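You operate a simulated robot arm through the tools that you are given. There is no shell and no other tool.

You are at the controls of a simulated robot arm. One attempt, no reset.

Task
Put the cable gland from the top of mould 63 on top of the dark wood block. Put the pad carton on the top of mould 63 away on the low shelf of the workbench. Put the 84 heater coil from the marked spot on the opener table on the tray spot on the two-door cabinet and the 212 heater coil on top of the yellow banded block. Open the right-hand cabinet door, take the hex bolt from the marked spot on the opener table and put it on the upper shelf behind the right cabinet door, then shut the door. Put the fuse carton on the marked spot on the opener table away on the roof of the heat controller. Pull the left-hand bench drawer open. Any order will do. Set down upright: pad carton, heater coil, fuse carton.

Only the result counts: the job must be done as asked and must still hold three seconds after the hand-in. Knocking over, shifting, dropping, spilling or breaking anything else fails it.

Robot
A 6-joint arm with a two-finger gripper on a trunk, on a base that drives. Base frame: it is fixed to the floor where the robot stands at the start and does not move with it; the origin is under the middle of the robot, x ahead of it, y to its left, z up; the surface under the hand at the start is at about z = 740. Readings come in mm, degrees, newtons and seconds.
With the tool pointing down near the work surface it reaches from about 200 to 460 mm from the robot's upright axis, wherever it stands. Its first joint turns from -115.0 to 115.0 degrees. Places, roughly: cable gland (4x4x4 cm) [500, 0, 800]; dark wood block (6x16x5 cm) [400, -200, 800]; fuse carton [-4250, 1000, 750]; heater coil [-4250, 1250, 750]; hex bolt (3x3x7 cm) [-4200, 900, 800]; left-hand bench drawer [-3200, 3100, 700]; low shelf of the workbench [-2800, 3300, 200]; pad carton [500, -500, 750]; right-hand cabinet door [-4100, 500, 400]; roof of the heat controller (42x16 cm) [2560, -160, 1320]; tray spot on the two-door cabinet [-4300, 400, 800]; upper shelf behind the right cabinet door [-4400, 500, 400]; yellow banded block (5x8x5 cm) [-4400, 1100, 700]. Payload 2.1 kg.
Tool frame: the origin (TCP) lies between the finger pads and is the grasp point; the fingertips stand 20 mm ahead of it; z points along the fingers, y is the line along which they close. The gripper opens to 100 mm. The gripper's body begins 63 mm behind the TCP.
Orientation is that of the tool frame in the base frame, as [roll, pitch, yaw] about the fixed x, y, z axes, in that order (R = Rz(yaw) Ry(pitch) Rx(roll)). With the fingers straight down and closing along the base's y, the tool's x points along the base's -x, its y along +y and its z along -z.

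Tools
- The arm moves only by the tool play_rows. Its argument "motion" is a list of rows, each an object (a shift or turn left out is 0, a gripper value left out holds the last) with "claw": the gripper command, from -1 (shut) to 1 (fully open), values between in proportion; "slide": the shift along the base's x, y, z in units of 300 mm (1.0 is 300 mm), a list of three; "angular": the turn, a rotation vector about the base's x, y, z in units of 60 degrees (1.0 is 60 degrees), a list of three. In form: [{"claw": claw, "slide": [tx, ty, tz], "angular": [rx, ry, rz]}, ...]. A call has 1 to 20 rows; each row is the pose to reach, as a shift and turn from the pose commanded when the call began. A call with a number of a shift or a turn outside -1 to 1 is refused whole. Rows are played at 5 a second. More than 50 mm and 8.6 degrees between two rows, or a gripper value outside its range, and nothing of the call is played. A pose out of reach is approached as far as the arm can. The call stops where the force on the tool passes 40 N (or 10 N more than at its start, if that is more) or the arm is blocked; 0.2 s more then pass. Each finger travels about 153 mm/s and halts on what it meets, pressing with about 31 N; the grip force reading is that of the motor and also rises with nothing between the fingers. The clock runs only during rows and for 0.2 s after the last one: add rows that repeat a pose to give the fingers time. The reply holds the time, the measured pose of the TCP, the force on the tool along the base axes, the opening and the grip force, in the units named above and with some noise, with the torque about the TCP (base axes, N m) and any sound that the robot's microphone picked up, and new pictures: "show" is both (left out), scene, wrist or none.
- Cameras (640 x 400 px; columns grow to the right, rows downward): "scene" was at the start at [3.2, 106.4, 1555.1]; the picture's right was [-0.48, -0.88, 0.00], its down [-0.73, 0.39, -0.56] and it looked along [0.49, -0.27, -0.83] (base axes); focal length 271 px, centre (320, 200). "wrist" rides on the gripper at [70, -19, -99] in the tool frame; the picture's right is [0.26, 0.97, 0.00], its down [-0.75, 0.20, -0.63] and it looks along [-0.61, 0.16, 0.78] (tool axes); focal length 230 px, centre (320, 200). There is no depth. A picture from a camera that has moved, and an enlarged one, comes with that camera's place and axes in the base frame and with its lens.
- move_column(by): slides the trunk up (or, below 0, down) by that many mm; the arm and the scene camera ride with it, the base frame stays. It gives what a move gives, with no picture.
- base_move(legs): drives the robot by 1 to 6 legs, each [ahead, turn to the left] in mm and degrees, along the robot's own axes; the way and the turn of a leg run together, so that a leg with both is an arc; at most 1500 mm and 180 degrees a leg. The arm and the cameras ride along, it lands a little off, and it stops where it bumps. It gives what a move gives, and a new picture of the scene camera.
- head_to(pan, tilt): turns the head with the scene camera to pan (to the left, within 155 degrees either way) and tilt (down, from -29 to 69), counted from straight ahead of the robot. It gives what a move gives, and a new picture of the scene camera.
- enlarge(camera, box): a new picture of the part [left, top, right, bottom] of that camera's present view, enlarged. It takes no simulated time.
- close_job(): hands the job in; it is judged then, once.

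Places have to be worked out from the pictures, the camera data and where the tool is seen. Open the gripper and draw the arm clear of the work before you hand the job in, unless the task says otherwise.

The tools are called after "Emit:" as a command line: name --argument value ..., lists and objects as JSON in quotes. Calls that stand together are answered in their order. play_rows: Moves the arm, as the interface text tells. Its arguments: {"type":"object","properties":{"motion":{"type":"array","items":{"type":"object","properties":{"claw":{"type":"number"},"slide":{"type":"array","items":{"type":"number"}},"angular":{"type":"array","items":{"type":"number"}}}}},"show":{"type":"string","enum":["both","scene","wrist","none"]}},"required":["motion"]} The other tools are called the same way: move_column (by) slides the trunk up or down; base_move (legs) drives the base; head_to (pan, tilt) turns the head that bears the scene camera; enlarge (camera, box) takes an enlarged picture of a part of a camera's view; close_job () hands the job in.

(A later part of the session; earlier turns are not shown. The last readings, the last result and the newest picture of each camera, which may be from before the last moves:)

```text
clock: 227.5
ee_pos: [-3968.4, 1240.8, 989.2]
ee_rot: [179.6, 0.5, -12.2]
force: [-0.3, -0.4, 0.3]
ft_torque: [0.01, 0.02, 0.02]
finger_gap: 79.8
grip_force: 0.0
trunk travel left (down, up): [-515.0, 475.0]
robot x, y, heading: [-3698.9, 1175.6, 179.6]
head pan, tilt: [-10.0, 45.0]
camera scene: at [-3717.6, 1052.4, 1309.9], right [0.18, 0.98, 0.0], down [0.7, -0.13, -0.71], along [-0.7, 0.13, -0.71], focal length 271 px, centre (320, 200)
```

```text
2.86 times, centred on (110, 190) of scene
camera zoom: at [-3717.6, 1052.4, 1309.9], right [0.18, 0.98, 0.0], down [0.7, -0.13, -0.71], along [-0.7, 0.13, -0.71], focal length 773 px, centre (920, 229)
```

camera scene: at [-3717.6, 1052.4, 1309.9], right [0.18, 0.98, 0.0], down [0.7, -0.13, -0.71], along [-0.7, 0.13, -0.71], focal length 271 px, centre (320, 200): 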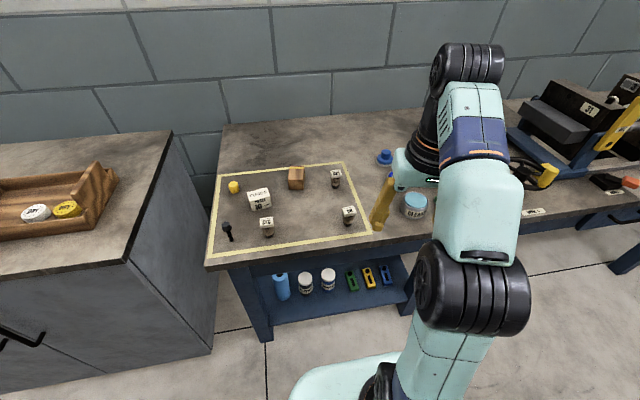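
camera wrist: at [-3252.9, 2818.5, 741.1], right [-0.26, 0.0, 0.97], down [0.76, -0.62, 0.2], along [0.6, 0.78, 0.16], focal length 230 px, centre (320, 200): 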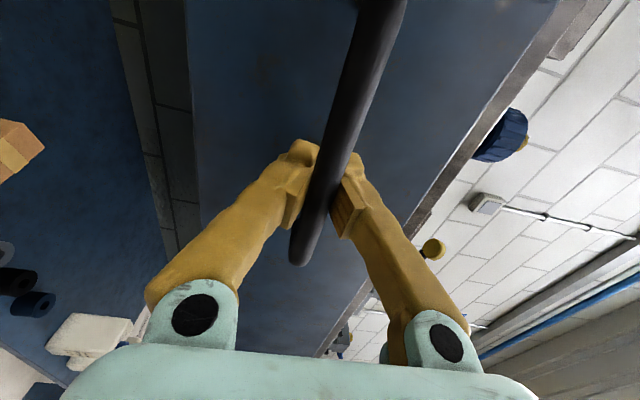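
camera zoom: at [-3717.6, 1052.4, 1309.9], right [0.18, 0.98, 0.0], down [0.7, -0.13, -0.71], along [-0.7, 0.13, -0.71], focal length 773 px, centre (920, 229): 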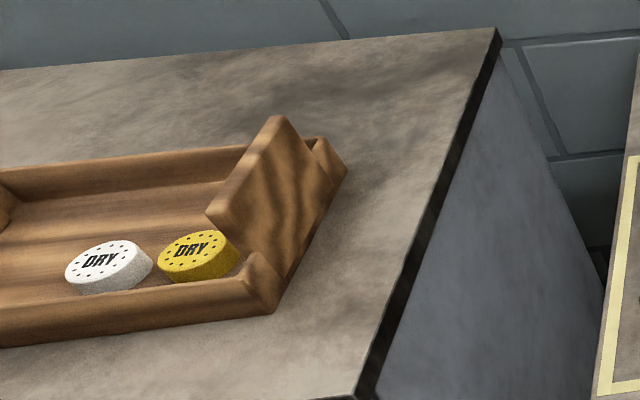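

I can identify everything: 84 coil at ≈[-4191,1220], 212 at ≈[-4194,1001], 132 behind, fuses at ≈[-4311,982], banded block ≈[-4415,1105], bolt ≈[-4194,900]; table z≈705. I tilt the tool 45° toward the table at a pre-grasp point for the 84 coil.

Emit:
play_rows --motion '[{"claw": 0.6, "slide": [-0.069, -0.01, -0.04], "angular": [0.0114, 0.1067, 0.0276]}, {"slide": [-0.138, -0.02, -0.1], "angular": [0.0229, 0.2134, 0.0551]}, {"slide": [-0.207, -0.03, -0.18], "angular": [0.0343, 0.3201, 0.0827]}, {"slide": [-0.276, -0.04, -0.27], "angular": [0.0457, 0.4269, 0.1103]}, {"slide": [-0.345, -0.05, -0.36], "angular": [0.0571, 0.5336, 0.1379]}, {"slide": [-0.414, -0.06, -0.46], "angular": [0.0686, 0.6403, 0.1654]}, {"slide": [-0.483, -0.067, -0.56], "angular": [0.08, 0.747, 0.193]}, {"slide": [-0.483, -0.067, -0.56], "angular": [0.08, 0.747, 0.193]}]' --show "both"

```text
clock: 229.3
ee_pos: [-4113.4, 1222.5, 820.6]
ee_rot: [179.8, 45.3, 0.1]
force: [-0.1, -0.7, -0.3]
ft_torque: [-0.03, 0.02, 0.02]
finger_gap: 80.1
grip_force: 0.1
out of reach, approached as far as the arm can: row 7
trunk travel left (down, up): [-515.0, 475.0]
robot x, y, heading: [-3693.5, 1175.7, 179.6]
head pan, tilt: [-10.0, 45.0]
camera scene: at [-3717.5, 1052.3, 1310.0], right [0.18, 0.98, 0.0], down [0.7, -0.13, -0.71], along [-0.7, 0.13, -0.71], focal length 271 px, centre (320, 200)
camera wrist: at [-3994.0, 1240.7, 840.6], right [0.19, -0.97, -0.18], down [-0.08, -0.2, 0.98], along [-0.98, -0.17, -0.11], focal length 230 px, centre (320, 200)
```

scene: 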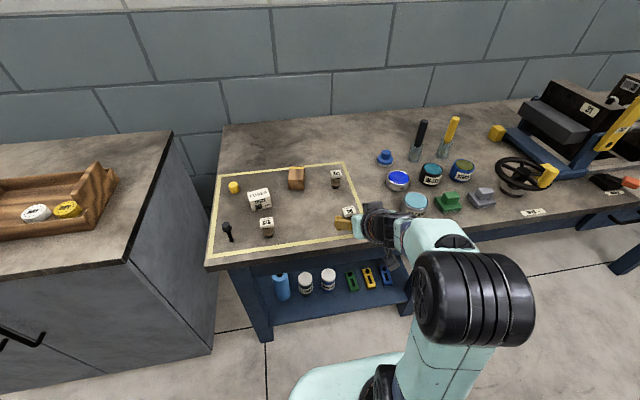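
wrist: 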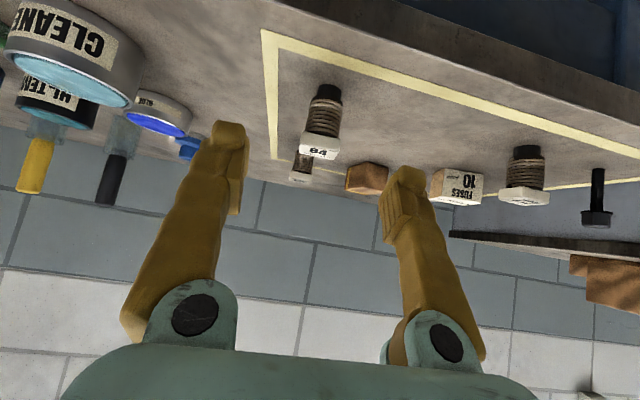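

The 84 coil is dead ahead at ≈[-4188,1218], table ≈715. I advance down the tool axis to grasp its body at z≈745.

Emit:
play_rows --motion '[{"slide": [-0.08, -0.005, -0.08]}, {"slide": [-0.16, -0.01, -0.16]}, {"slide": [-0.22, -0.015, -0.22]}, {"slide": [-0.25, -0.015, -0.25]}, {"slide": [-0.25, -0.015, -0.25]}]' --show "both"

Emit:
enlarge --camera "scene" --box '[260, 160, 420, 260]'

```text
clock: 230.5
ee_pos: [-4188.6, 1216.4, 746.4]
ee_rot: [179.7, 45.5, 0.0]
force: [-0.2, -0.4, -0.9]
ft_torque: [-0.01, -0.01, -0.01]
finger_gap: 80.2
grip_force: 0.1
trunk travel left (down, up): [-515.0, 475.0]
robot x, y, heading: [-3696.9, 1180.1, 179.9]
head pan, tilt: [-10.0, 45.0]
camera scene: at [-3717.6, 1052.3, 1310.0], right [0.18, 0.98, 0.0], down [0.7, -0.13, -0.71], along [-0.7, 0.13, -0.71], focal length 271 px, centre (320, 200)
camera wrist: at [-4069.6, 1234.8, 765.1], right [0.19, -0.97, -0.18], down [-0.08, -0.2, 0.98], along [-0.98, -0.17, -0.11], focal length 230 px, centre (320, 200)
```

scene: 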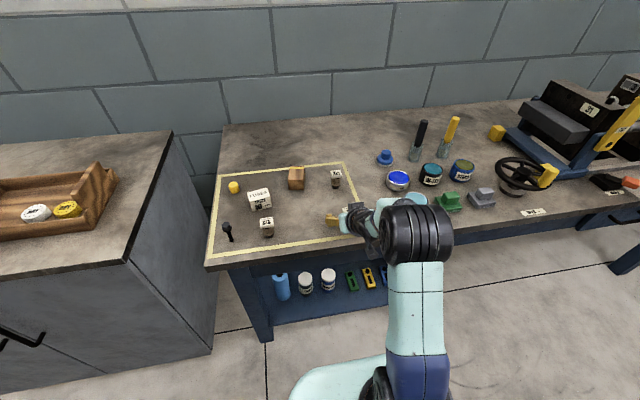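
wrist: 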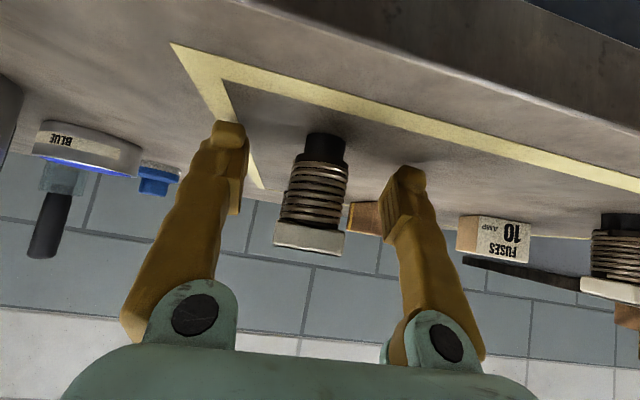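

```text
4.00 times, centred on (340, 210) of scene
camera zoom: at [-3717.6, 1052.3, 1310.0], right [0.18, 0.98, 0.0], down [0.7, -0.13, -0.71], along [-0.7, 0.13, -0.71], focal length 1082 px, centre (240, 160)
```

zoom: 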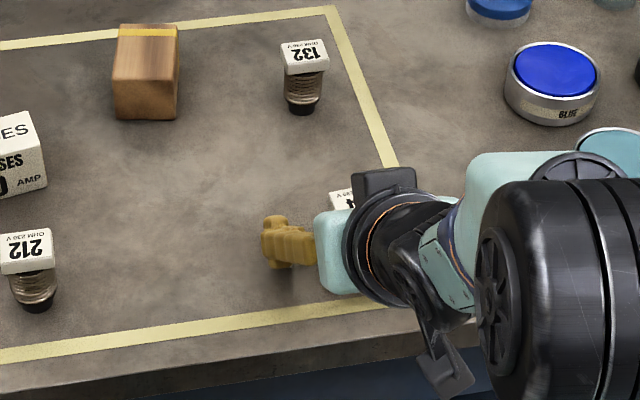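

The coil stands between the fingers, maybe ~8 mm deeper than the TCP. I nudge forward and close.

Emit:
play_rows --motion '[{"slide": [-0.025, 0.003, -0.005]}, {"slide": [-0.025, 0.003, -0.005]}, {"claw": -0.3, "slide": [-0.025, 0.003, -0.005]}, {"claw": -1, "slide": [-0.025, 0.003, -0.005]}, {"claw": -1, "slide": [-0.025, 0.003, -0.005]}, {"claw": -1, "slide": [-0.025, 0.003, -0.005]}]' --show "wrist"

```text
clock: 231.9
ee_pos: [-4196.2, 1216.4, 743.8]
ee_rot: [179.6, 45.5, 0.1]
force: [-0.3, -0.1, 0.5]
ft_torque: [0.01, 0.0, -0.03]
finger_gap: 21.6
grip_force: 31.4
trunk travel left (down, up): [-515.0, 475.0]
robot x, y, heading: [-3700.4, 1173.3, 179.8]
head pan, tilt: [-10.0, 45.0]
camera wrist: at [-4077.6, 1236.1, 763.5], right [0.19, -0.97, -0.18], down [-0.08, -0.2, 0.98], along [-0.98, -0.17, -0.11], focal length 230 px, centre (320, 200)
```

wrist: 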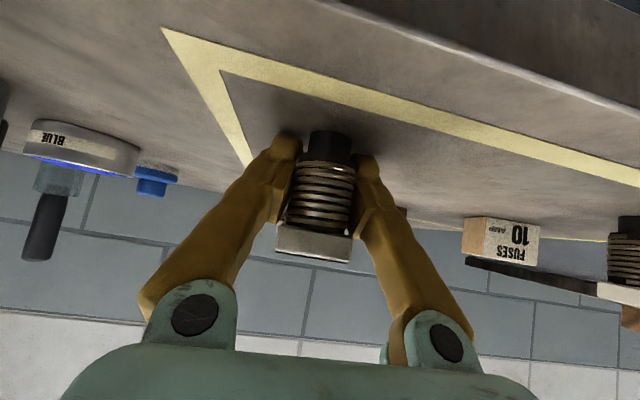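

Gripped (21.6 mm). I lift it straight up and look at the tray on the cabinet.

Emit:
play_rows --motion '[{"slide": [0, 0, 0.06]}, {"slide": [0, 0, 0.2]}, {"slide": [0.06, 0, 0.34]}, {"slide": [0.16, 0, 0.46]}, {"slide": [0.28, 0, 0.54]}, {"slide": [0.34, 0, 0.6]}, {"slide": [0.34, 0, 0.6]}]' --show "wrist"

Emit:
head_to --pan 35 --tilt 35

Emit:
enlarge --camera "scene" --box '[160, 100, 480, 300]'

```text
clock: 233.5
ee_pos: [-4093.8, 1216.0, 922.7]
ee_rot: [179.7, 45.4, 0.0]
force: [0.2, 0.7, -1.5]
ft_torque: [-0.01, 0.01, -0.01]
finger_gap: 21.5
grip_force: 30.9
trunk travel left (down, up): [-515.0, 475.0]
robot x, y, heading: [-3700.0, 1180.5, 180.0]
head pan, tilt: [-10.0, 45.0]
camera wrist: at [-3973.8, 1235.7, 941.3], right [0.19, -0.97, -0.18], down [-0.08, -0.2, 0.98], along [-0.98, -0.17, -0.11], focal length 230 px, centre (320, 200)
```

wrist: 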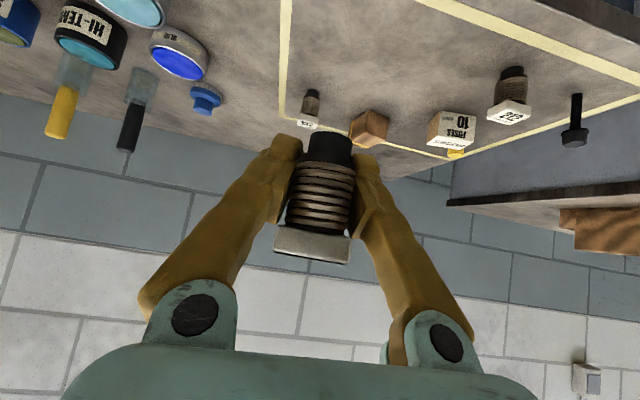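

```text
clock: 234.7
ee_pos: [-4093.0, 1217.5, 922.5]
ee_rot: [179.5, 45.6, 0.1]
force: [1.4, -0.7, -1.4]
ft_torque: [0.0, 0.0, -0.02]
finger_gap: 21.8
grip_force: 30.7
trunk travel left (down, up): [-515.0, 475.0]
robot x, y, heading: [-3696.8, 1176.3, 179.6]
head pan, tilt: [35.0, 35.0]
camera scene: at [-3710.3, 987.8, 1324.8], right [-0.57, 0.82, 0.0], down [0.47, 0.33, -0.82], along [-0.67, -0.47, -0.57], focal length 271 px, centre (320, 200)
```

scene: 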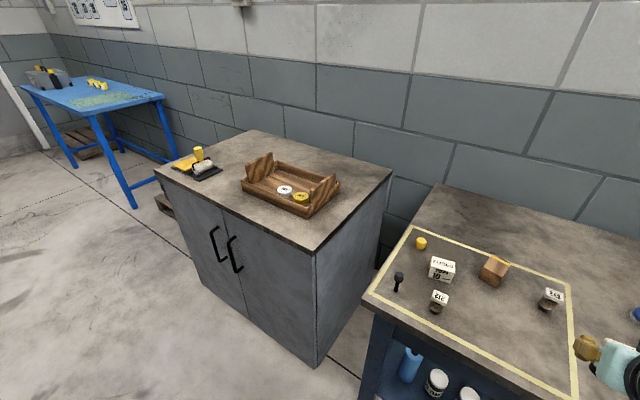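

```text
2.00 times, centred on (320, 200) of scene
camera zoom: at [-3710.3, 987.8, 1324.8], right [-0.57, 0.82, 0.0], down [0.47, 0.33, -0.82], along [-0.67, -0.47, -0.57], focal length 541 px, centre (320, 200)
```

zoom: 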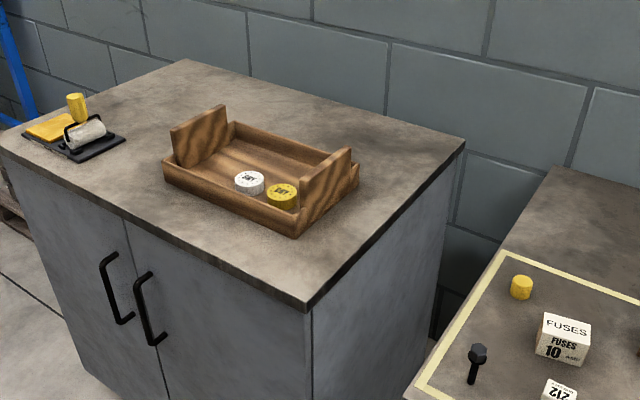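

The wooden tray spans roughly x −4430…−4245, y 250…580 with two pucks at its front; free room lies behind them near (-4378,425). I drive over to the cabinet front.

Emit:
base_move --legs '[[60, 0], [0, 90], [750, 0], [0, -90]]'

Emit:
head_to --pan 5 --tilt 40

```text
clock: 246.9
ee_pos: [-4161.1, 476.7, 921.9]
ee_rot: [179.6, 45.4, -0.2]
force: [0.6, 0.3, -1.6]
ft_torque: [0.02, 0.01, 0.0]
finger_gap: 21.2
grip_force: 31.4
trunk travel left (down, up): [-515.0, 475.0]
robot x, y, heading: [-3765.6, 432.6, 179.8]
head pan, tilt: [35.0, 35.0]
camera scene: at [-3778.7, 246.5, 1324.8], right [-0.57, 0.82, 0.0], down [0.47, 0.33, -0.82], along [-0.67, -0.46, -0.57], focal length 271 px, centre (320, 200)
```

scene: 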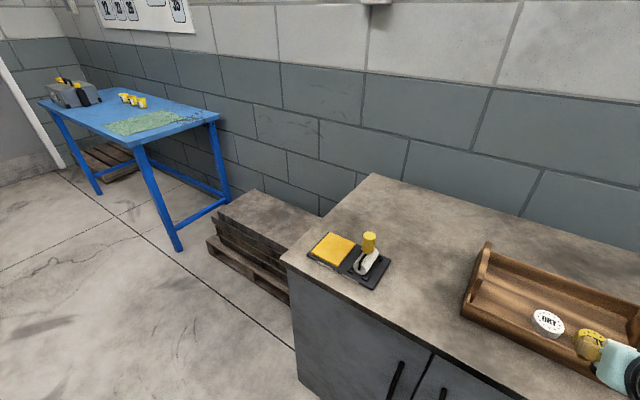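

```text
clock: 247.8
ee_pos: [-4161.6, 476.5, 922.1]
ee_rot: [179.6, 45.5, -0.3]
force: [0.7, 1.1, -1.1]
ft_torque: [0.02, 0.05, 0.0]
finger_gap: 21.1
grip_force: 30.9
trunk travel left (down, up): [-515.0, 475.0]
robot x, y, heading: [-3765.3, 433.5, 179.2]
head pan, tilt: [5.0, 40.0]
camera scene: at [-3790.9, 289.6, 1317.2], right [-0.08, 1.0, 0.0], down [0.64, 0.05, -0.77], along [-0.76, -0.06, -0.64], focal length 271 px, centre (320, 200)
```

scene: 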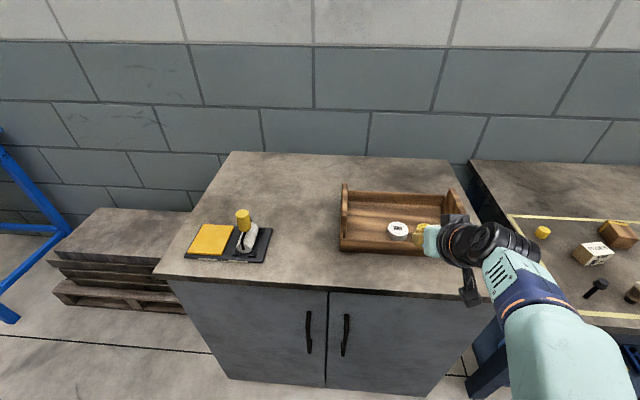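

Emit:
enlarge --camera "scene" --box '[310, 160, 510, 285]'

Emit:
play_rows --motion '[{"slide": [0, -0.08, 0]}, {"slide": [0, -0.17, 0.02]}, {"slide": [0, -0.17, 0.04]}]' --show "wrist"

```text
3.20 times, centred on (410, 222) of scene
camera zoom: at [-3790.9, 289.6, 1317.2], right [-0.08, 1.0, 0.0], down [0.64, 0.05, -0.77], along [-0.76, -0.06, -0.64], focal length 866 px, centre (32, 128)
```

zoom: 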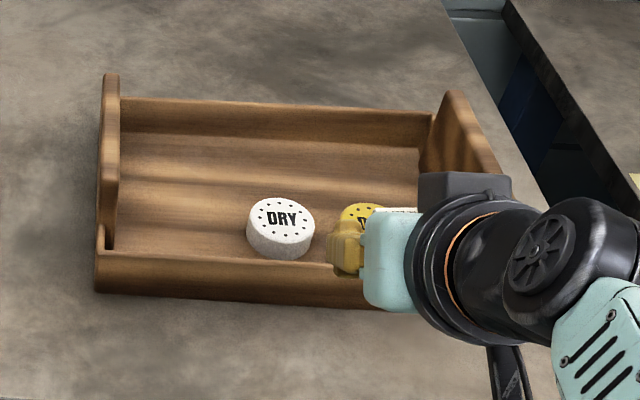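

```text
clock: 248.6
ee_pos: [-4161.0, 426.1, 932.6]
ee_rot: [179.6, 45.3, -0.1]
force: [-0.2, 0.6, 0.1]
ft_torque: [0.01, -0.04, 0.0]
finger_gap: 21.1
grip_force: 30.9
trunk travel left (down, up): [-515.0, 475.0]
robot x, y, heading: [-3765.8, 437.7, 179.1]
head pan, tilt: [5.0, 40.0]
camera wrist: at [-4041.4, 443.7, 952.3], right [0.18, -0.97, -0.18], down [-0.08, -0.2, 0.98], along [-0.98, -0.16, -0.11], focal length 230 px, centre (320, 200)
```

wrist: 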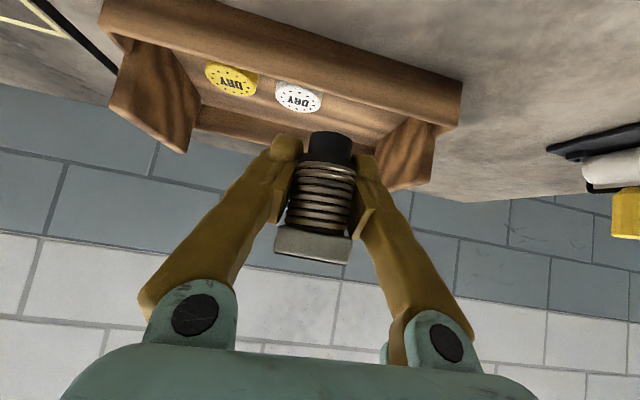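

The tray interior is about x −4400…−4250, y 325…590, floor ≈793; pucks at (-4287,450) and (-4279,506). Target (-4358,462). I move 60 mm nearer and bring the coil above the target.

Emit:
base_move --legs '[[65, 0]]'

Emit:
play_rows --motion '[{"slide": [-0.12, 0.03, -0.02]}, {"slide": [-0.24, 0.07, -0.04]}, {"slide": [-0.36, 0.11, -0.07]}, {"slide": [-0.44, 0.12, -0.1]}, {"slide": [-0.44, 0.12, -0.1]}]' --show "both"

```text
clock: 249.6
ee_pos: [-4227.6, 425.3, 932.8]
ee_rot: [179.6, 45.3, -0.2]
force: [-0.6, 0.2, -0.7]
ft_torque: [0.0, -0.01, 0.03]
finger_gap: 20.8
grip_force: 30.8
trunk travel left (down, up): [-515.0, 475.0]
robot x, y, heading: [-3831.8, 435.0, 179.6]
head pan, tilt: [5.0, 40.0]
camera scene: at [-3857.8, 290.2, 1317.2], right [-0.08, 1.0, 0.0], down [0.64, 0.05, -0.77], along [-0.76, -0.06, -0.64], focal length 271 px, centre (320, 200)
```

scene: 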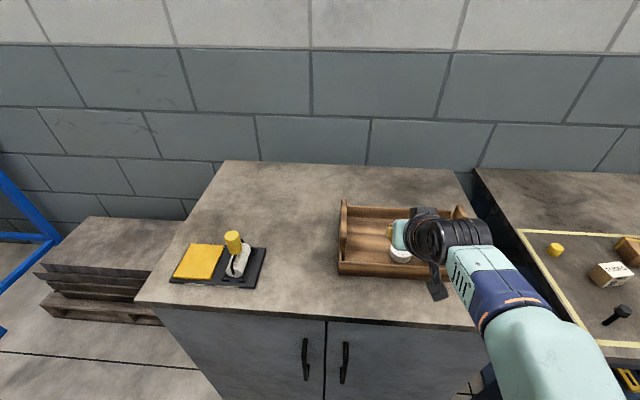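

```text
clock: 250.8
ee_pos: [-4360.3, 462.9, 902.3]
ee_rot: [179.6, 45.5, -0.2]
force: [0.2, -0.8, -0.3]
ft_torque: [-0.01, 0.03, -0.02]
finger_gap: 21.0
grip_force: 31.0
trunk travel left (down, up): [-515.0, 475.0]
robot x, y, heading: [-3830.6, 441.4, 179.5]
head pan, tilt: [5.0, 40.0]
camera scene: at [-3856.6, 290.2, 1317.3], right [-0.08, 1.0, 0.0], down [0.64, 0.05, -0.77], along [-0.76, -0.06, -0.64], focal length 271 px, centre (320, 200)
camera wrist: at [-4240.7, 480.2, 922.6], right [0.18, -0.97, -0.18], down [-0.08, -0.2, 0.98], along [-0.98, -0.16, -0.11], focal length 230 px, centre (320, 200)
```

scene: 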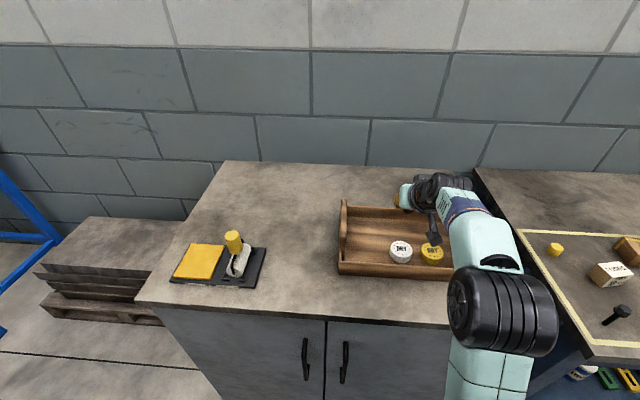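
wrist: 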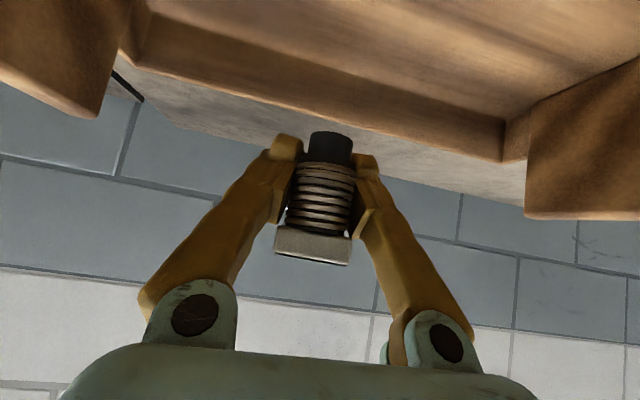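

I shift to x≈-4348 to stay clear of the back wall and lower to about z=845 for a closer look.

Emit:
play_rows --motion '[{"slide": [0.04, 0, -0.06]}, {"slide": [0.04, 0, -0.14]}, {"slide": [0.04, 0, -0.18]}, {"slide": [0.04, 0, -0.18]}]' --show "both"

Emit:
enlarge --camera "scene" --box '[320, 160, 520, 285]'

```text
clock: 251.8
ee_pos: [-4346.0, 462.1, 850.2]
ee_rot: [179.7, 45.5, -0.2]
force: [0.3, 0.1, -1.3]
ft_torque: [0.01, 0.02, 0.03]
finger_gap: 21.0
grip_force: 30.6
trunk travel left (down, up): [-515.0, 475.0]
robot x, y, heading: [-3831.9, 431.8, 179.4]
head pan, tilt: [5.0, 40.0]
camera scene: at [-3857.0, 290.2, 1317.2], right [-0.08, 1.0, 0.0], down [0.64, 0.05, -0.77], along [-0.76, -0.06, -0.64], focal length 271 px, centre (320, 200)
camera wrist: at [-4226.9, 480.0, 869.0], right [0.18, -0.97, -0.18], down [-0.08, -0.2, 0.98], along [-0.98, -0.16, -0.11], focal length 230 px, centre (320, 200)
```

scene: 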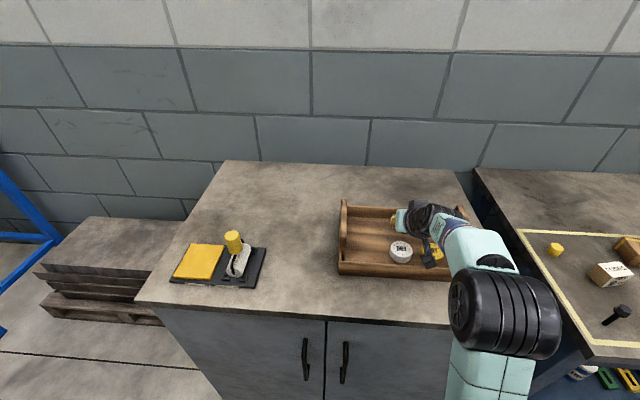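
wrist: 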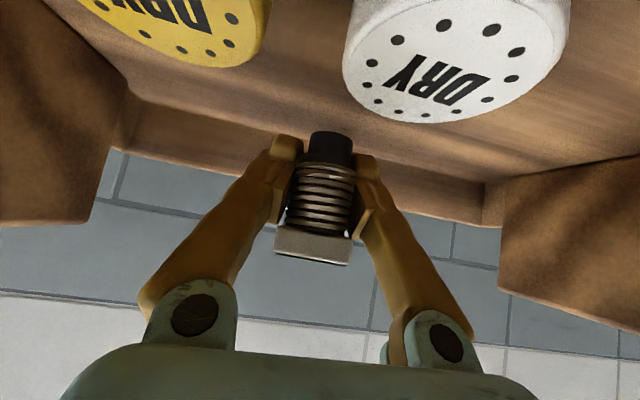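

```text
3.20 times, centred on (420, 222) of scene
camera zoom: at [-3857.0, 290.2, 1317.2], right [-0.08, 1.0, 0.0], down [0.64, 0.05, -0.77], along [-0.76, -0.06, -0.64], focal length 866 px, centre (0, 128)
```

zoom: 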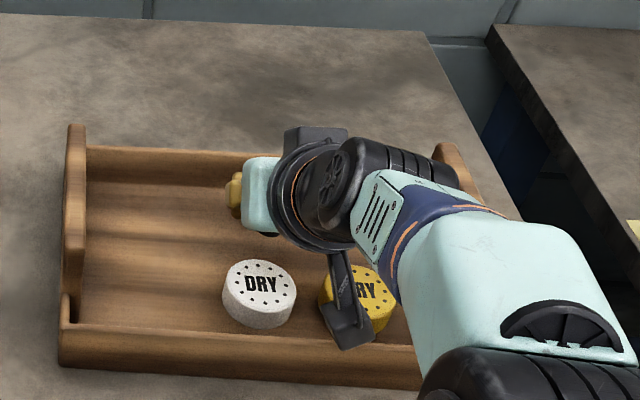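

The tray floor comes out at ≈803 and the back wall at x≈-4410, so the spot is clear. Lowering with force feedback.

Emit:
play_rows --motion '[{"slide": [0, 0, -0.01]}, {"slide": [0, 0, -0.02]}, {"slide": [0, 0, -0.03]}, {"slide": [0, 0, -0.035]}, {"slide": [0, 0, -0.035]}]' --show "none"

Emit:
play_rows --motion '[{"slide": [0, 0, -0.005]}, {"slide": [0, 0, -0.01]}, {"slide": [0, 0, -0.015]}, {"slide": [0, 0, -0.015]}]' --show "none"

```text
clock: 253.0
ee_pos: [-4346.5, 462.7, 840.4]
ee_rot: [179.7, 45.8, -0.2]
force: [-6.1, 0.0, 19.6]
ft_torque: [0.29, -2.59, 0.15]
finger_gap: 20.6
grip_force: 30.6
trunk travel left (down, up): [-515.0, 475.0]
robot x, y, heading: [-3829.2, 439.3, 179.5]
head pan, tilt: [5.0, 40.0]
```

```text
clock: 253.6
ee_pos: [-4347.3, 462.3, 842.5]
ee_rot: [179.9, 46.2, 0.1]
force: [1.5, -0.9, 17.2]
ft_torque: [0.23, -2.18, -0.08]
finger_gap: 20.7
grip_force: 31.1
trunk travel left (down, up): [-515.0, 475.0]
robot x, y, heading: [-3831.4, 441.0, 179.7]
head pan, tilt: [5.0, 40.0]
stopped in row 2: the force on the tool passed its limit at 43 N (the readings are from after the stop); the commanded pose is now the measured one
```

The torque shows contact ~130 mm behind the TCP: the camera housing met the tray's front wall about 7 mm too early. I raise, tilt the tool 5° more upright for clearance, and look.

Emit:
play_rows --motion '[{"slide": [0, 0, 0.03]}, {"slide": [0, 0, 0.05], "angular": [0, -0.04, 0]}, {"slide": [-0.02, 0, 0.05], "angular": [0, -0.1, 0]}, {"slide": [-0.02, 0, 0.05], "angular": [0, -0.1, 0]}]' --show "both"

Emit:
enlarge --camera "scene" --box '[320, 160, 520, 285]'

```text
clock: 254.6
ee_pos: [-4354.5, 462.5, 855.2]
ee_rot: [179.8, 40.0, -0.1]
force: [0.3, 0.1, -0.5]
ft_torque: [-0.04, 0.04, 0.02]
finger_gap: 20.7
grip_force: 31.2
trunk travel left (down, up): [-515.0, 475.0]
robot x, y, heading: [-3830.7, 435.1, 179.5]
head pan, tilt: [5.0, 40.0]
camera scene: at [-3856.8, 290.2, 1317.2], right [-0.08, 1.0, 0.0], down [0.64, 0.05, -0.77], along [-0.76, -0.06, -0.64], focal length 271 px, centre (320, 200)
camera wrist: at [-4237.4, 481.4, 885.1], right [0.2, -0.97, -0.16], down [-0.17, -0.2, 0.97], along [-0.96, -0.16, -0.2], focal length 230 px, centre (320, 200)
```

scene: 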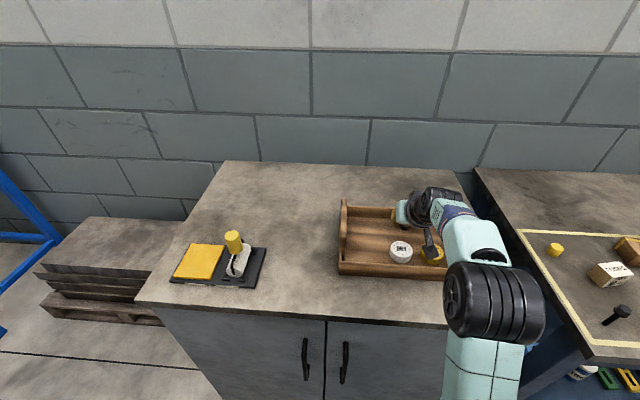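
wrist: 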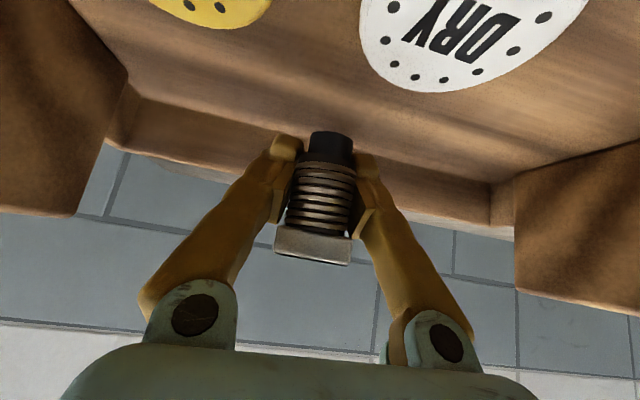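

```text
3.20 times, centred on (420, 222) of scene
camera zoom: at [-3856.8, 290.2, 1317.2], right [-0.08, 1.0, 0.0], down [0.64, 0.05, -0.77], along [-0.76, -0.06, -0.64], focal length 866 px, centre (0, 128)
```

zoom: 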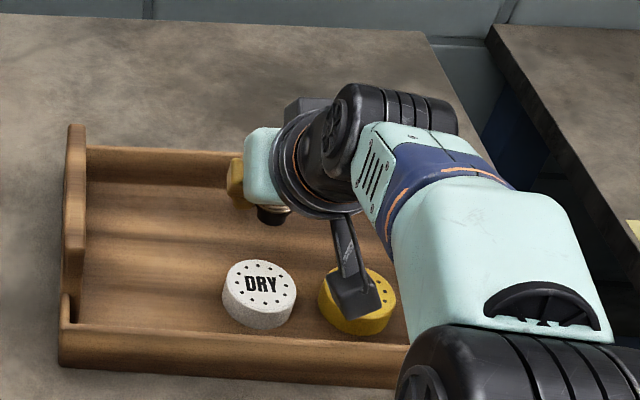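

Everything in the tray is still in place. I lower again, watching force and torque to tell coil contact from housing contact.

Emit:
play_rows --motion '[{"slide": [0, 0, -0.02]}, {"slide": [0, 0, -0.035]}, {"slide": [0, 0, -0.045]}, {"slide": [0, 0, -0.05]}, {"slide": [0, 0, -0.05]}]' --show "none"

```text
clock: 255.8
ee_pos: [-4353.7, 462.2, 840.4]
ee_rot: [179.8, 40.1, 0.0]
force: [-0.4, -0.4, -1.6]
ft_torque: [0.0, 0.04, -0.01]
finger_gap: 20.6
grip_force: 30.6
trunk travel left (down, up): [-515.0, 475.0]
robot x, y, heading: [-3827.1, 438.8, 179.4]
head pan, tilt: [5.0, 40.0]
```

Emit:
play_rows --motion '[{"slide": [0, 0, -0.005]}, {"slide": [0, 0, -0.01]}, {"slide": [0, 0, -0.01]}]' --show "none"

```text
clock: 256.6
ee_pos: [-4353.9, 462.7, 835.9]
ee_rot: [180.0, 39.9, -0.1]
force: [0.7, 0.2, -1.3]
ft_torque: [-0.02, 0.03, 0.01]
finger_gap: 20.8
grip_force: 31.2
trunk travel left (down, up): [-515.0, 475.0]
robot x, y, heading: [-3831.9, 441.4, 179.7]
head pan, tilt: [5.0, 40.0]
```

Emit:
play_rows --motion '[{"slide": [0, 0, -0.004]}, {"slide": [0, 0, -0.008]}, {"slide": [0, 0, -0.008]}]' --show "wrist"

```text
clock: 257.4
ee_pos: [-4354.0, 462.7, 834.4]
ee_rot: [179.8, 40.0, 0.0]
force: [0.6, 0.2, -0.5]
ft_torque: [-0.03, -0.02, 0.0]
finger_gap: 20.9
grip_force: 31.0
trunk travel left (down, up): [-515.0, 475.0]
robot x, y, heading: [-3828.5, 438.5, 179.5]
head pan, tilt: [5.0, 40.0]
camera wrist: at [-4237.5, 481.0, 864.5], right [0.2, -0.97, -0.16], down [-0.17, -0.2, 0.97], along [-0.96, -0.16, -0.2], focal length 230 px, centre (320, 200)
```

wrist: 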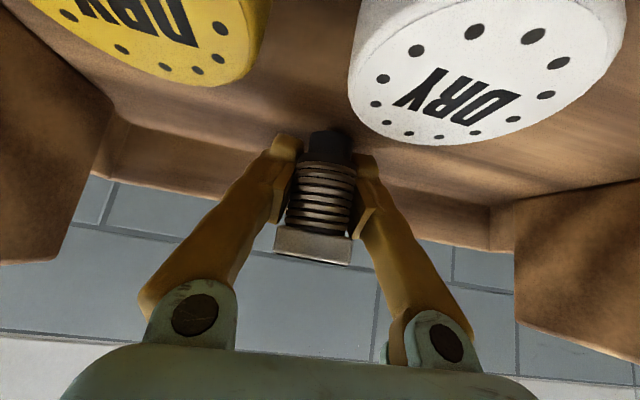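

Emit:
play_rows --motion '[{"slide": [0, 0, -0.004]}, {"slide": [0, 0, -0.008]}, {"slide": [0, 0, -0.008]}]' --show "none"

```text
clock: 258.2
ee_pos: [-4354.9, 462.3, 832.3]
ee_rot: [179.8, 40.0, 0.1]
force: [-0.1, -0.4, -1.7]
ft_torque: [-0.01, -0.02, 0.01]
finger_gap: 20.3
grip_force: 30.5
trunk travel left (down, up): [-515.0, 475.0]
robot x, y, heading: [-3835.7, 430.8, 179.5]
head pan, tilt: [5.0, 40.0]
```

Emit:
play_rows --motion '[{"slide": [0, 0, -0.004]}, {"slide": [0, 0, -0.008]}, {"slide": [0, 0, -0.008]}]' --show "none"

```text
clock: 259.0
ee_pos: [-4354.1, 462.7, 829.4]
ee_rot: [179.7, 40.0, 0.0]
force: [0.1, 0.4, -0.9]
ft_torque: [-0.02, 0.04, -0.01]
finger_gap: 20.4
grip_force: 30.7
trunk travel left (down, up): [-515.0, 475.0]
robot x, y, heading: [-3828.6, 435.9, 179.6]
head pan, tilt: [5.0, 40.0]
```

Emit:
play_rows --motion '[{"slide": [0, 0, -0.004]}, {"slide": [0, 0, -0.008]}, {"slide": [0, 0, -0.008]}]' --show "none"

```text
clock: 259.8
ee_pos: [-4354.1, 461.8, 829.1]
ee_rot: [179.9, 40.4, -0.1]
force: [-4.3, -0.5, 13.8]
ft_torque: [0.01, 0.12, 0.0]
finger_gap: 20.3
grip_force: 31.0
trunk travel left (down, up): [-515.0, 475.0]
robot x, y, heading: [-3832.3, 435.3, 179.5]
head pan, tilt: [5.0, 40.0]
```

Coil contact (no torque lever). I relieve slightly, open gently and retract up along the tool axis.

Emit:
play_rows --motion '[{"slide": [0, 0, 0.003]}, {"claw": -0.4, "slide": [0, 0, 0.003]}, {"claw": -0.2, "slide": [0, 0, 0.003]}, {"claw": 0.0, "slide": [0, 0, 0.003]}, {"claw": 0.1, "slide": [0, 0, 0.003]}, {"claw": 0.1, "slide": [0, 0, 0.003]}, {"slide": [0.05, 0, 0.06]}, {"slide": [0.13, 0, 0.16]}, {"slide": [0.22, 0, 0.28]}, {"slide": [0.22, 0, 0.28]}]' --show "both"

Emit:
enlarge --camera "scene" --box '[320, 160, 520, 285]'

```text
clock: 262.0
ee_pos: [-4286.6, 462.0, 910.9]
ee_rot: [179.7, 40.0, -0.1]
force: [0.1, -0.1, -0.7]
ft_torque: [-0.01, 0.0, 0.0]
finger_gap: 54.8
grip_force: 0.1
trunk travel left (down, up): [-515.0, 475.0]
robot x, y, heading: [-3831.3, 437.1, 179.8]
head pan, tilt: [5.0, 40.0]
camera scene: at [-3857.3, 290.3, 1317.2], right [-0.08, 1.0, 0.0], down [0.64, 0.05, -0.77], along [-0.76, -0.06, -0.64], focal length 271 px, centre (320, 200)
camera wrist: at [-4170.3, 480.5, 941.6], right [0.2, -0.97, -0.16], down [-0.17, -0.2, 0.97], along [-0.96, -0.16, -0.2], focal length 230 px, centre (320, 200)
```

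scene: 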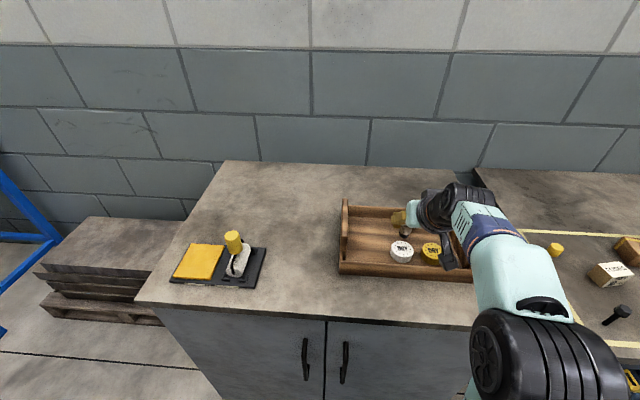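
wrist: 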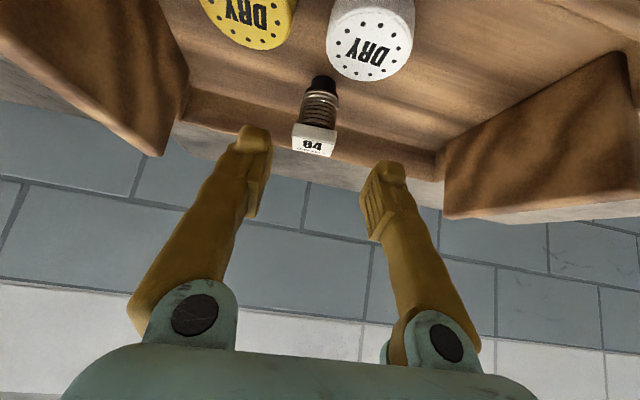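

```text
3.20 times, centred on (420, 222) of scene
camera zoom: at [-3857.3, 290.3, 1317.2], right [-0.08, 1.0, 0.0], down [0.64, 0.05, -0.77], along [-0.76, -0.06, -0.64], focal length 866 px, centre (0, 128)
```

zoom: 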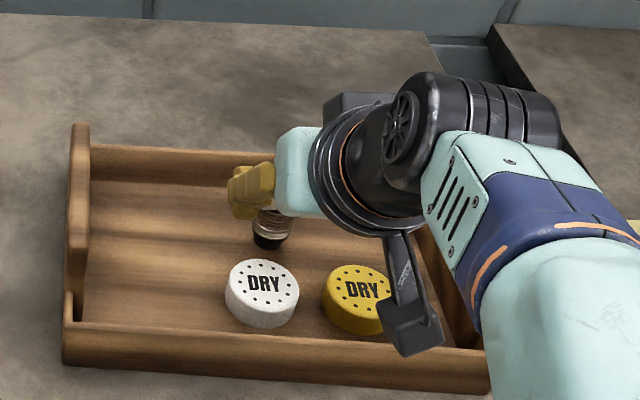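

The 84 coil stands upright in the tray. Next, the right-hand door: I back away and shift so I stand left of its swing, facing the handle.

Emit:
base_move --legs '[[-320, 0], [0, 73], [340, 0], [0, -73]]'

Emit:
head_to --pan -15 --tilt 45

Emit:
enlarge --camera "scene" --box '[160, 120, 480, 320]'

```text
clock: 272.2
ee_pos: [-4073.1, 128.3, 910.9]
ee_rot: [179.8, 40.0, 0.9]
force: [-0.5, -1.2, 0.6]
ft_torque: [0.02, 0.03, 0.01]
finger_gap: 55.0
grip_force: 0.1
trunk travel left (down, up): [-515.0, 475.0]
robot x, y, heading: [-3621.2, 110.2, -179.6]
head pan, tilt: [5.0, 40.0]
camera scene: at [-3640.2, -35.8, 1317.3], right [-0.09, 1.0, 0.0], down [0.64, 0.06, -0.77], along [-0.76, -0.07, -0.64], focal length 271 px, centre (320, 200)
```

scene: 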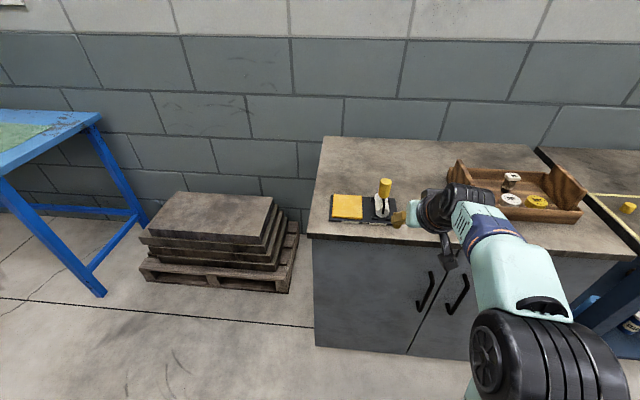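

```text
clock: 273.0
ee_pos: [-4073.8, 128.6, 912.5]
ee_rot: [179.9, 40.0, 0.9]
force: [0.0, 0.6, -1.1]
ft_torque: [0.02, -0.02, -0.01]
finger_gap: 55.0
grip_force: 0.1
trunk travel left (down, up): [-515.0, 475.0]
robot x, y, heading: [-3618.8, 112.7, -179.9]
head pan, tilt: [-15.0, 45.0]
camera scene: at [-3634.3, -7.5, 1310.0], right [0.25, 0.97, 0.0], down [0.68, -0.18, -0.71], along [-0.68, 0.18, -0.71], focal length 271 px, centre (320, 200)
```

scene: 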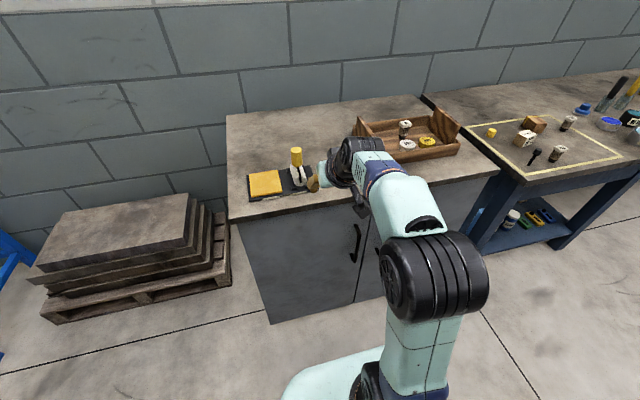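

```text
2.00 times, centred on (320, 220) of scene
camera zoom: at [-3634.3, -7.5, 1310.0], right [0.25, 0.97, 0.0], down [0.68, -0.18, -0.71], along [-0.68, 0.18, -0.71], focal length 541 px, centre (320, 160)
```

zoom: 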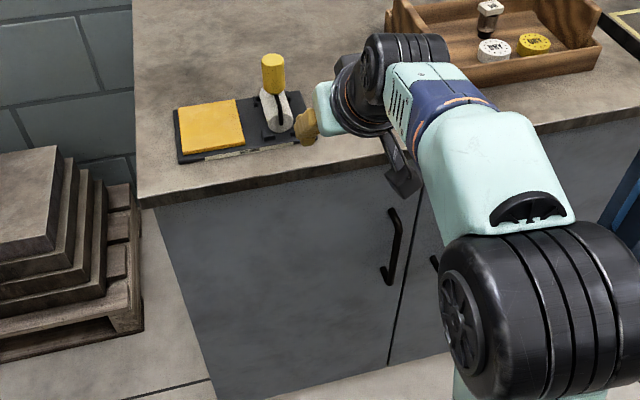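

The right-hand handle triangulates to a vertical bar at about (-4109,331), z 490–680. I draw the hand back, lower the column, then line up with it.

Emit:
play_rows --motion '[{"claw": 0.5, "slide": [0.1, 0.1, 0]}, {"slide": [0.18, 0.22, -0.02]}, {"slide": [0.24, 0.34, -0.06]}, {"slide": [0.26, 0.46, -0.1]}, {"slide": [0.26, 0.58, -0.14]}, {"slide": [0.26, 0.67, -0.18]}, {"slide": [0.26, 0.67, -0.18]}]' --show "none"

Emit:
move_column --by -220

Emit:
play_rows --motion '[{"slide": [0, 0, 0]}]' --show "both"

```text
clock: 274.6
ee_pos: [-3993.5, 330.8, 857.7]
ee_rot: [179.9, 40.0, 0.8]
force: [-0.3, -0.2, -1.3]
ft_torque: [-0.02, -0.02, 0.01]
finger_gap: 75.2
grip_force: 0.0
trunk travel left (down, up): [-515.0, 475.0]
robot x, y, heading: [-3617.3, 113.8, -179.8]
head pan, tilt: [-15.0, 45.0]
```

```text
clock: 276.9
ee_pos: [-3993.4, 329.8, 637.7]
ee_rot: [179.8, 40.0, 0.9]
force: [0.9, 0.5, 0.2]
ft_torque: [-0.02, 0.0, 0.01]
finger_gap: 74.8
grip_force: 0.0
trunk travel left (down, up): [-295.0, 695.0]
robot x, y, heading: [-3621.6, 110.6, -179.7]
head pan, tilt: [-15.0, 45.0]
```

```text
clock: 277.3
ee_pos: [-3994.8, 330.0, 638.1]
ee_rot: [179.8, 40.0, 0.9]
force: [0.5, -0.2, 1.2]
ft_torque: [0.02, 0.0, 0.03]
finger_gap: 75.0
grip_force: 0.2
trunk travel left (down, up): [-295.0, 695.0]
robot x, y, heading: [-3616.4, 109.0, -179.6]
head pan, tilt: [-15.0, 45.0]
camera scene: at [-3634.2, -7.3, 1090.0], right [0.25, 0.97, 0.0], down [0.68, -0.18, -0.71], along [-0.68, 0.18, -0.71], focal length 271 px, centre (320, 200)
camera wrist: at [-3877.2, 350.3, 668.3], right [0.21, -0.96, -0.16], down [-0.17, -0.2, 0.97], along [-0.96, -0.18, -0.2], focal length 230 px, centre (320, 200)
```

scene: 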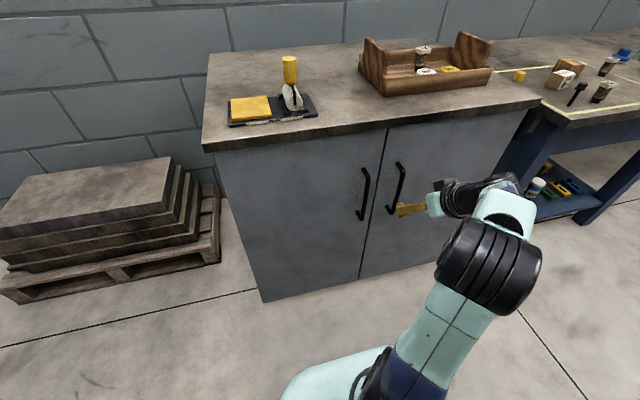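
wrist: 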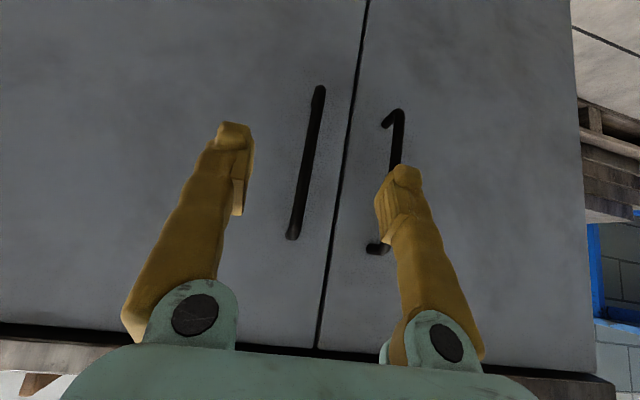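

The bar is centred ahead of the fingers at y≈329. I advance to it.

Emit:
play_rows --motion '[{"slide": [-0.1, 0, -0.05]}, {"slide": [-0.2, -0.003, -0.1]}, {"slide": [-0.3, -0.003, -0.127]}, {"slide": [-0.365, -0.003, -0.127]}, {"slide": [-0.365, -0.003, -0.127]}]' --show "wrist"

```text
clock: 278.5
ee_pos: [-4104.8, 329.1, 597.3]
ee_rot: [179.9, 40.0, 0.9]
force: [-0.1, -0.2, 0.6]
ft_torque: [-0.03, 0.04, 0.01]
finger_gap: 74.9
grip_force: 0.0
trunk travel left (down, up): [-295.0, 695.0]
robot x, y, heading: [-3618.7, 108.6, -179.9]
head pan, tilt: [-15.0, 45.0]
camera wrist: at [-3987.6, 349.7, 628.2], right [0.21, -0.96, -0.16], down [-0.17, -0.2, 0.97], along [-0.96, -0.18, -0.2], focal length 230 px, centre (320, 200)
```

wrist: 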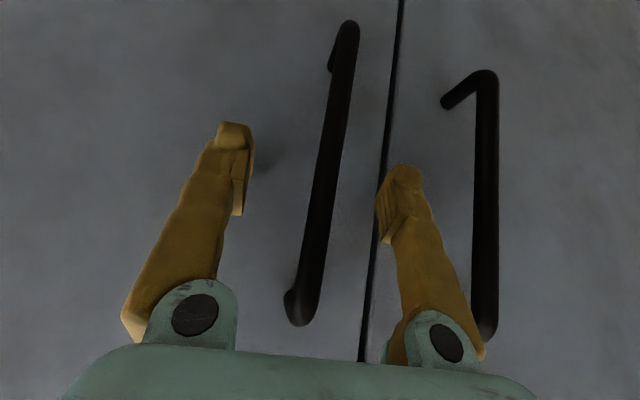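

Emit:
play_rows --motion '[{"claw": 0}, {"claw": -0.6}, {"claw": -1}, {"claw": -1}]' --show "wrist"

```text
clock: 279.5
ee_pos: [-4104.2, 329.2, 597.5]
ee_rot: [179.8, 39.9, 0.9]
force: [-0.2, -2.5, -1.2]
ft_torque: [-0.02, -0.05, -0.02]
finger_gap: 5.8
grip_force: 32.3
trunk travel left (down, up): [-295.0, 695.0]
robot x, y, heading: [-3616.3, 111.6, -179.7]
head pan, tilt: [-15.0, 45.0]
camera wrist: at [-3987.6, 349.4, 628.2], right [0.22, -0.96, -0.16], down [-0.17, -0.2, 0.97], along [-0.96, -0.18, -0.2], focal length 230 px, centre (320, 200)
```

wrist: 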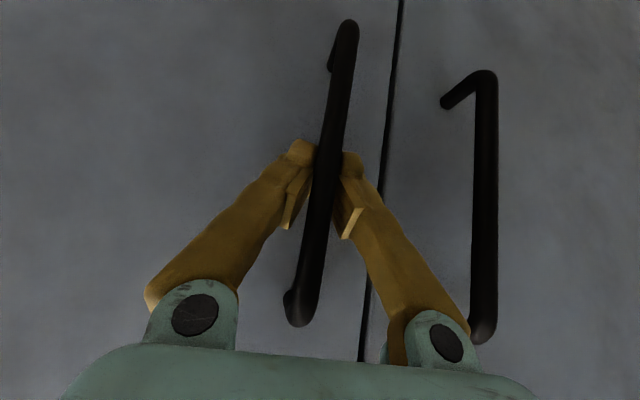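

Gripped. I pull along the door's arc (hinge ≈ y 620) to about 25°.

Emit:
play_rows --motion '[{"slide": [0.04, 0.002, 0]}, {"slide": [0.085, 0.008, 0]}, {"slide": [0.13, 0.018, 0]}, {"slide": [0.17, 0.03, 0]}, {"slide": [0.21, 0.045, 0]}, {"slide": [0.25, 0.062, 0]}, {"slide": [0.29, 0.083, 0]}, {"slide": [0.33, 0.106, 0]}, {"slide": [0.37, 0.13, 0]}, {"slide": [0.4, 0.152, 0]}, {"slide": [0.4, 0.152, 0]}]' --show "both"

```text
clock: 281.7
ee_pos: [-3985.4, 368.1, 598.5]
ee_rot: [179.1, 39.8, 1.0]
force: [7.9, -14.1, 7.5]
ft_torque: [-0.14, -0.12, -0.15]
finger_gap: 0.0
grip_force: 29.7
trunk travel left (down, up): [-295.0, 695.0]
robot x, y, heading: [-3617.3, 108.3, -179.3]
head pan, tilt: [-15.0, 45.0]
stopped in row 10: the force on the tool passed its limit at 42 N (the readings are from after the stop); the commanded pose is now the measured one
camera scene: at [-3631.0, -10.1, 1090.0], right [0.25, 0.97, 0.0], down [0.68, -0.17, -0.71], along [-0.69, 0.18, -0.7], focal length 271 px, centre (320, 200)
camera wrist: at [-3868.7, 389.4, 630.2], right [0.22, -0.96, -0.15], down [-0.17, -0.19, 0.97], along [-0.96, -0.19, -0.2], focal length 230 px, centre (320, 200)
```

scene: 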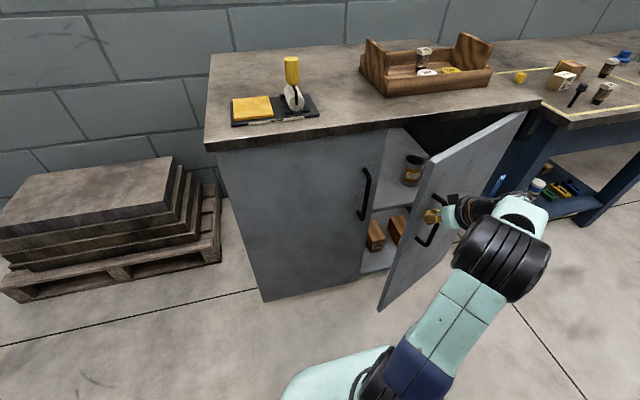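
wrist: 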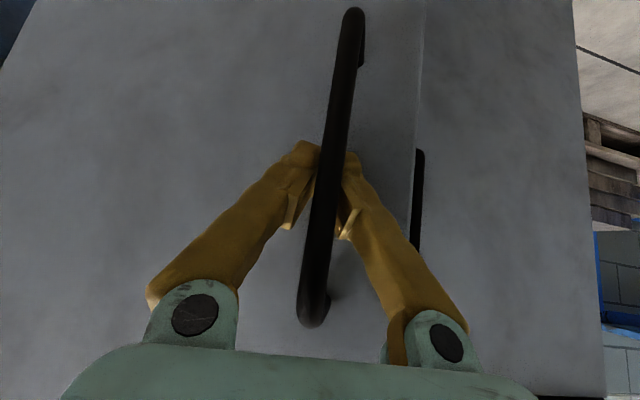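

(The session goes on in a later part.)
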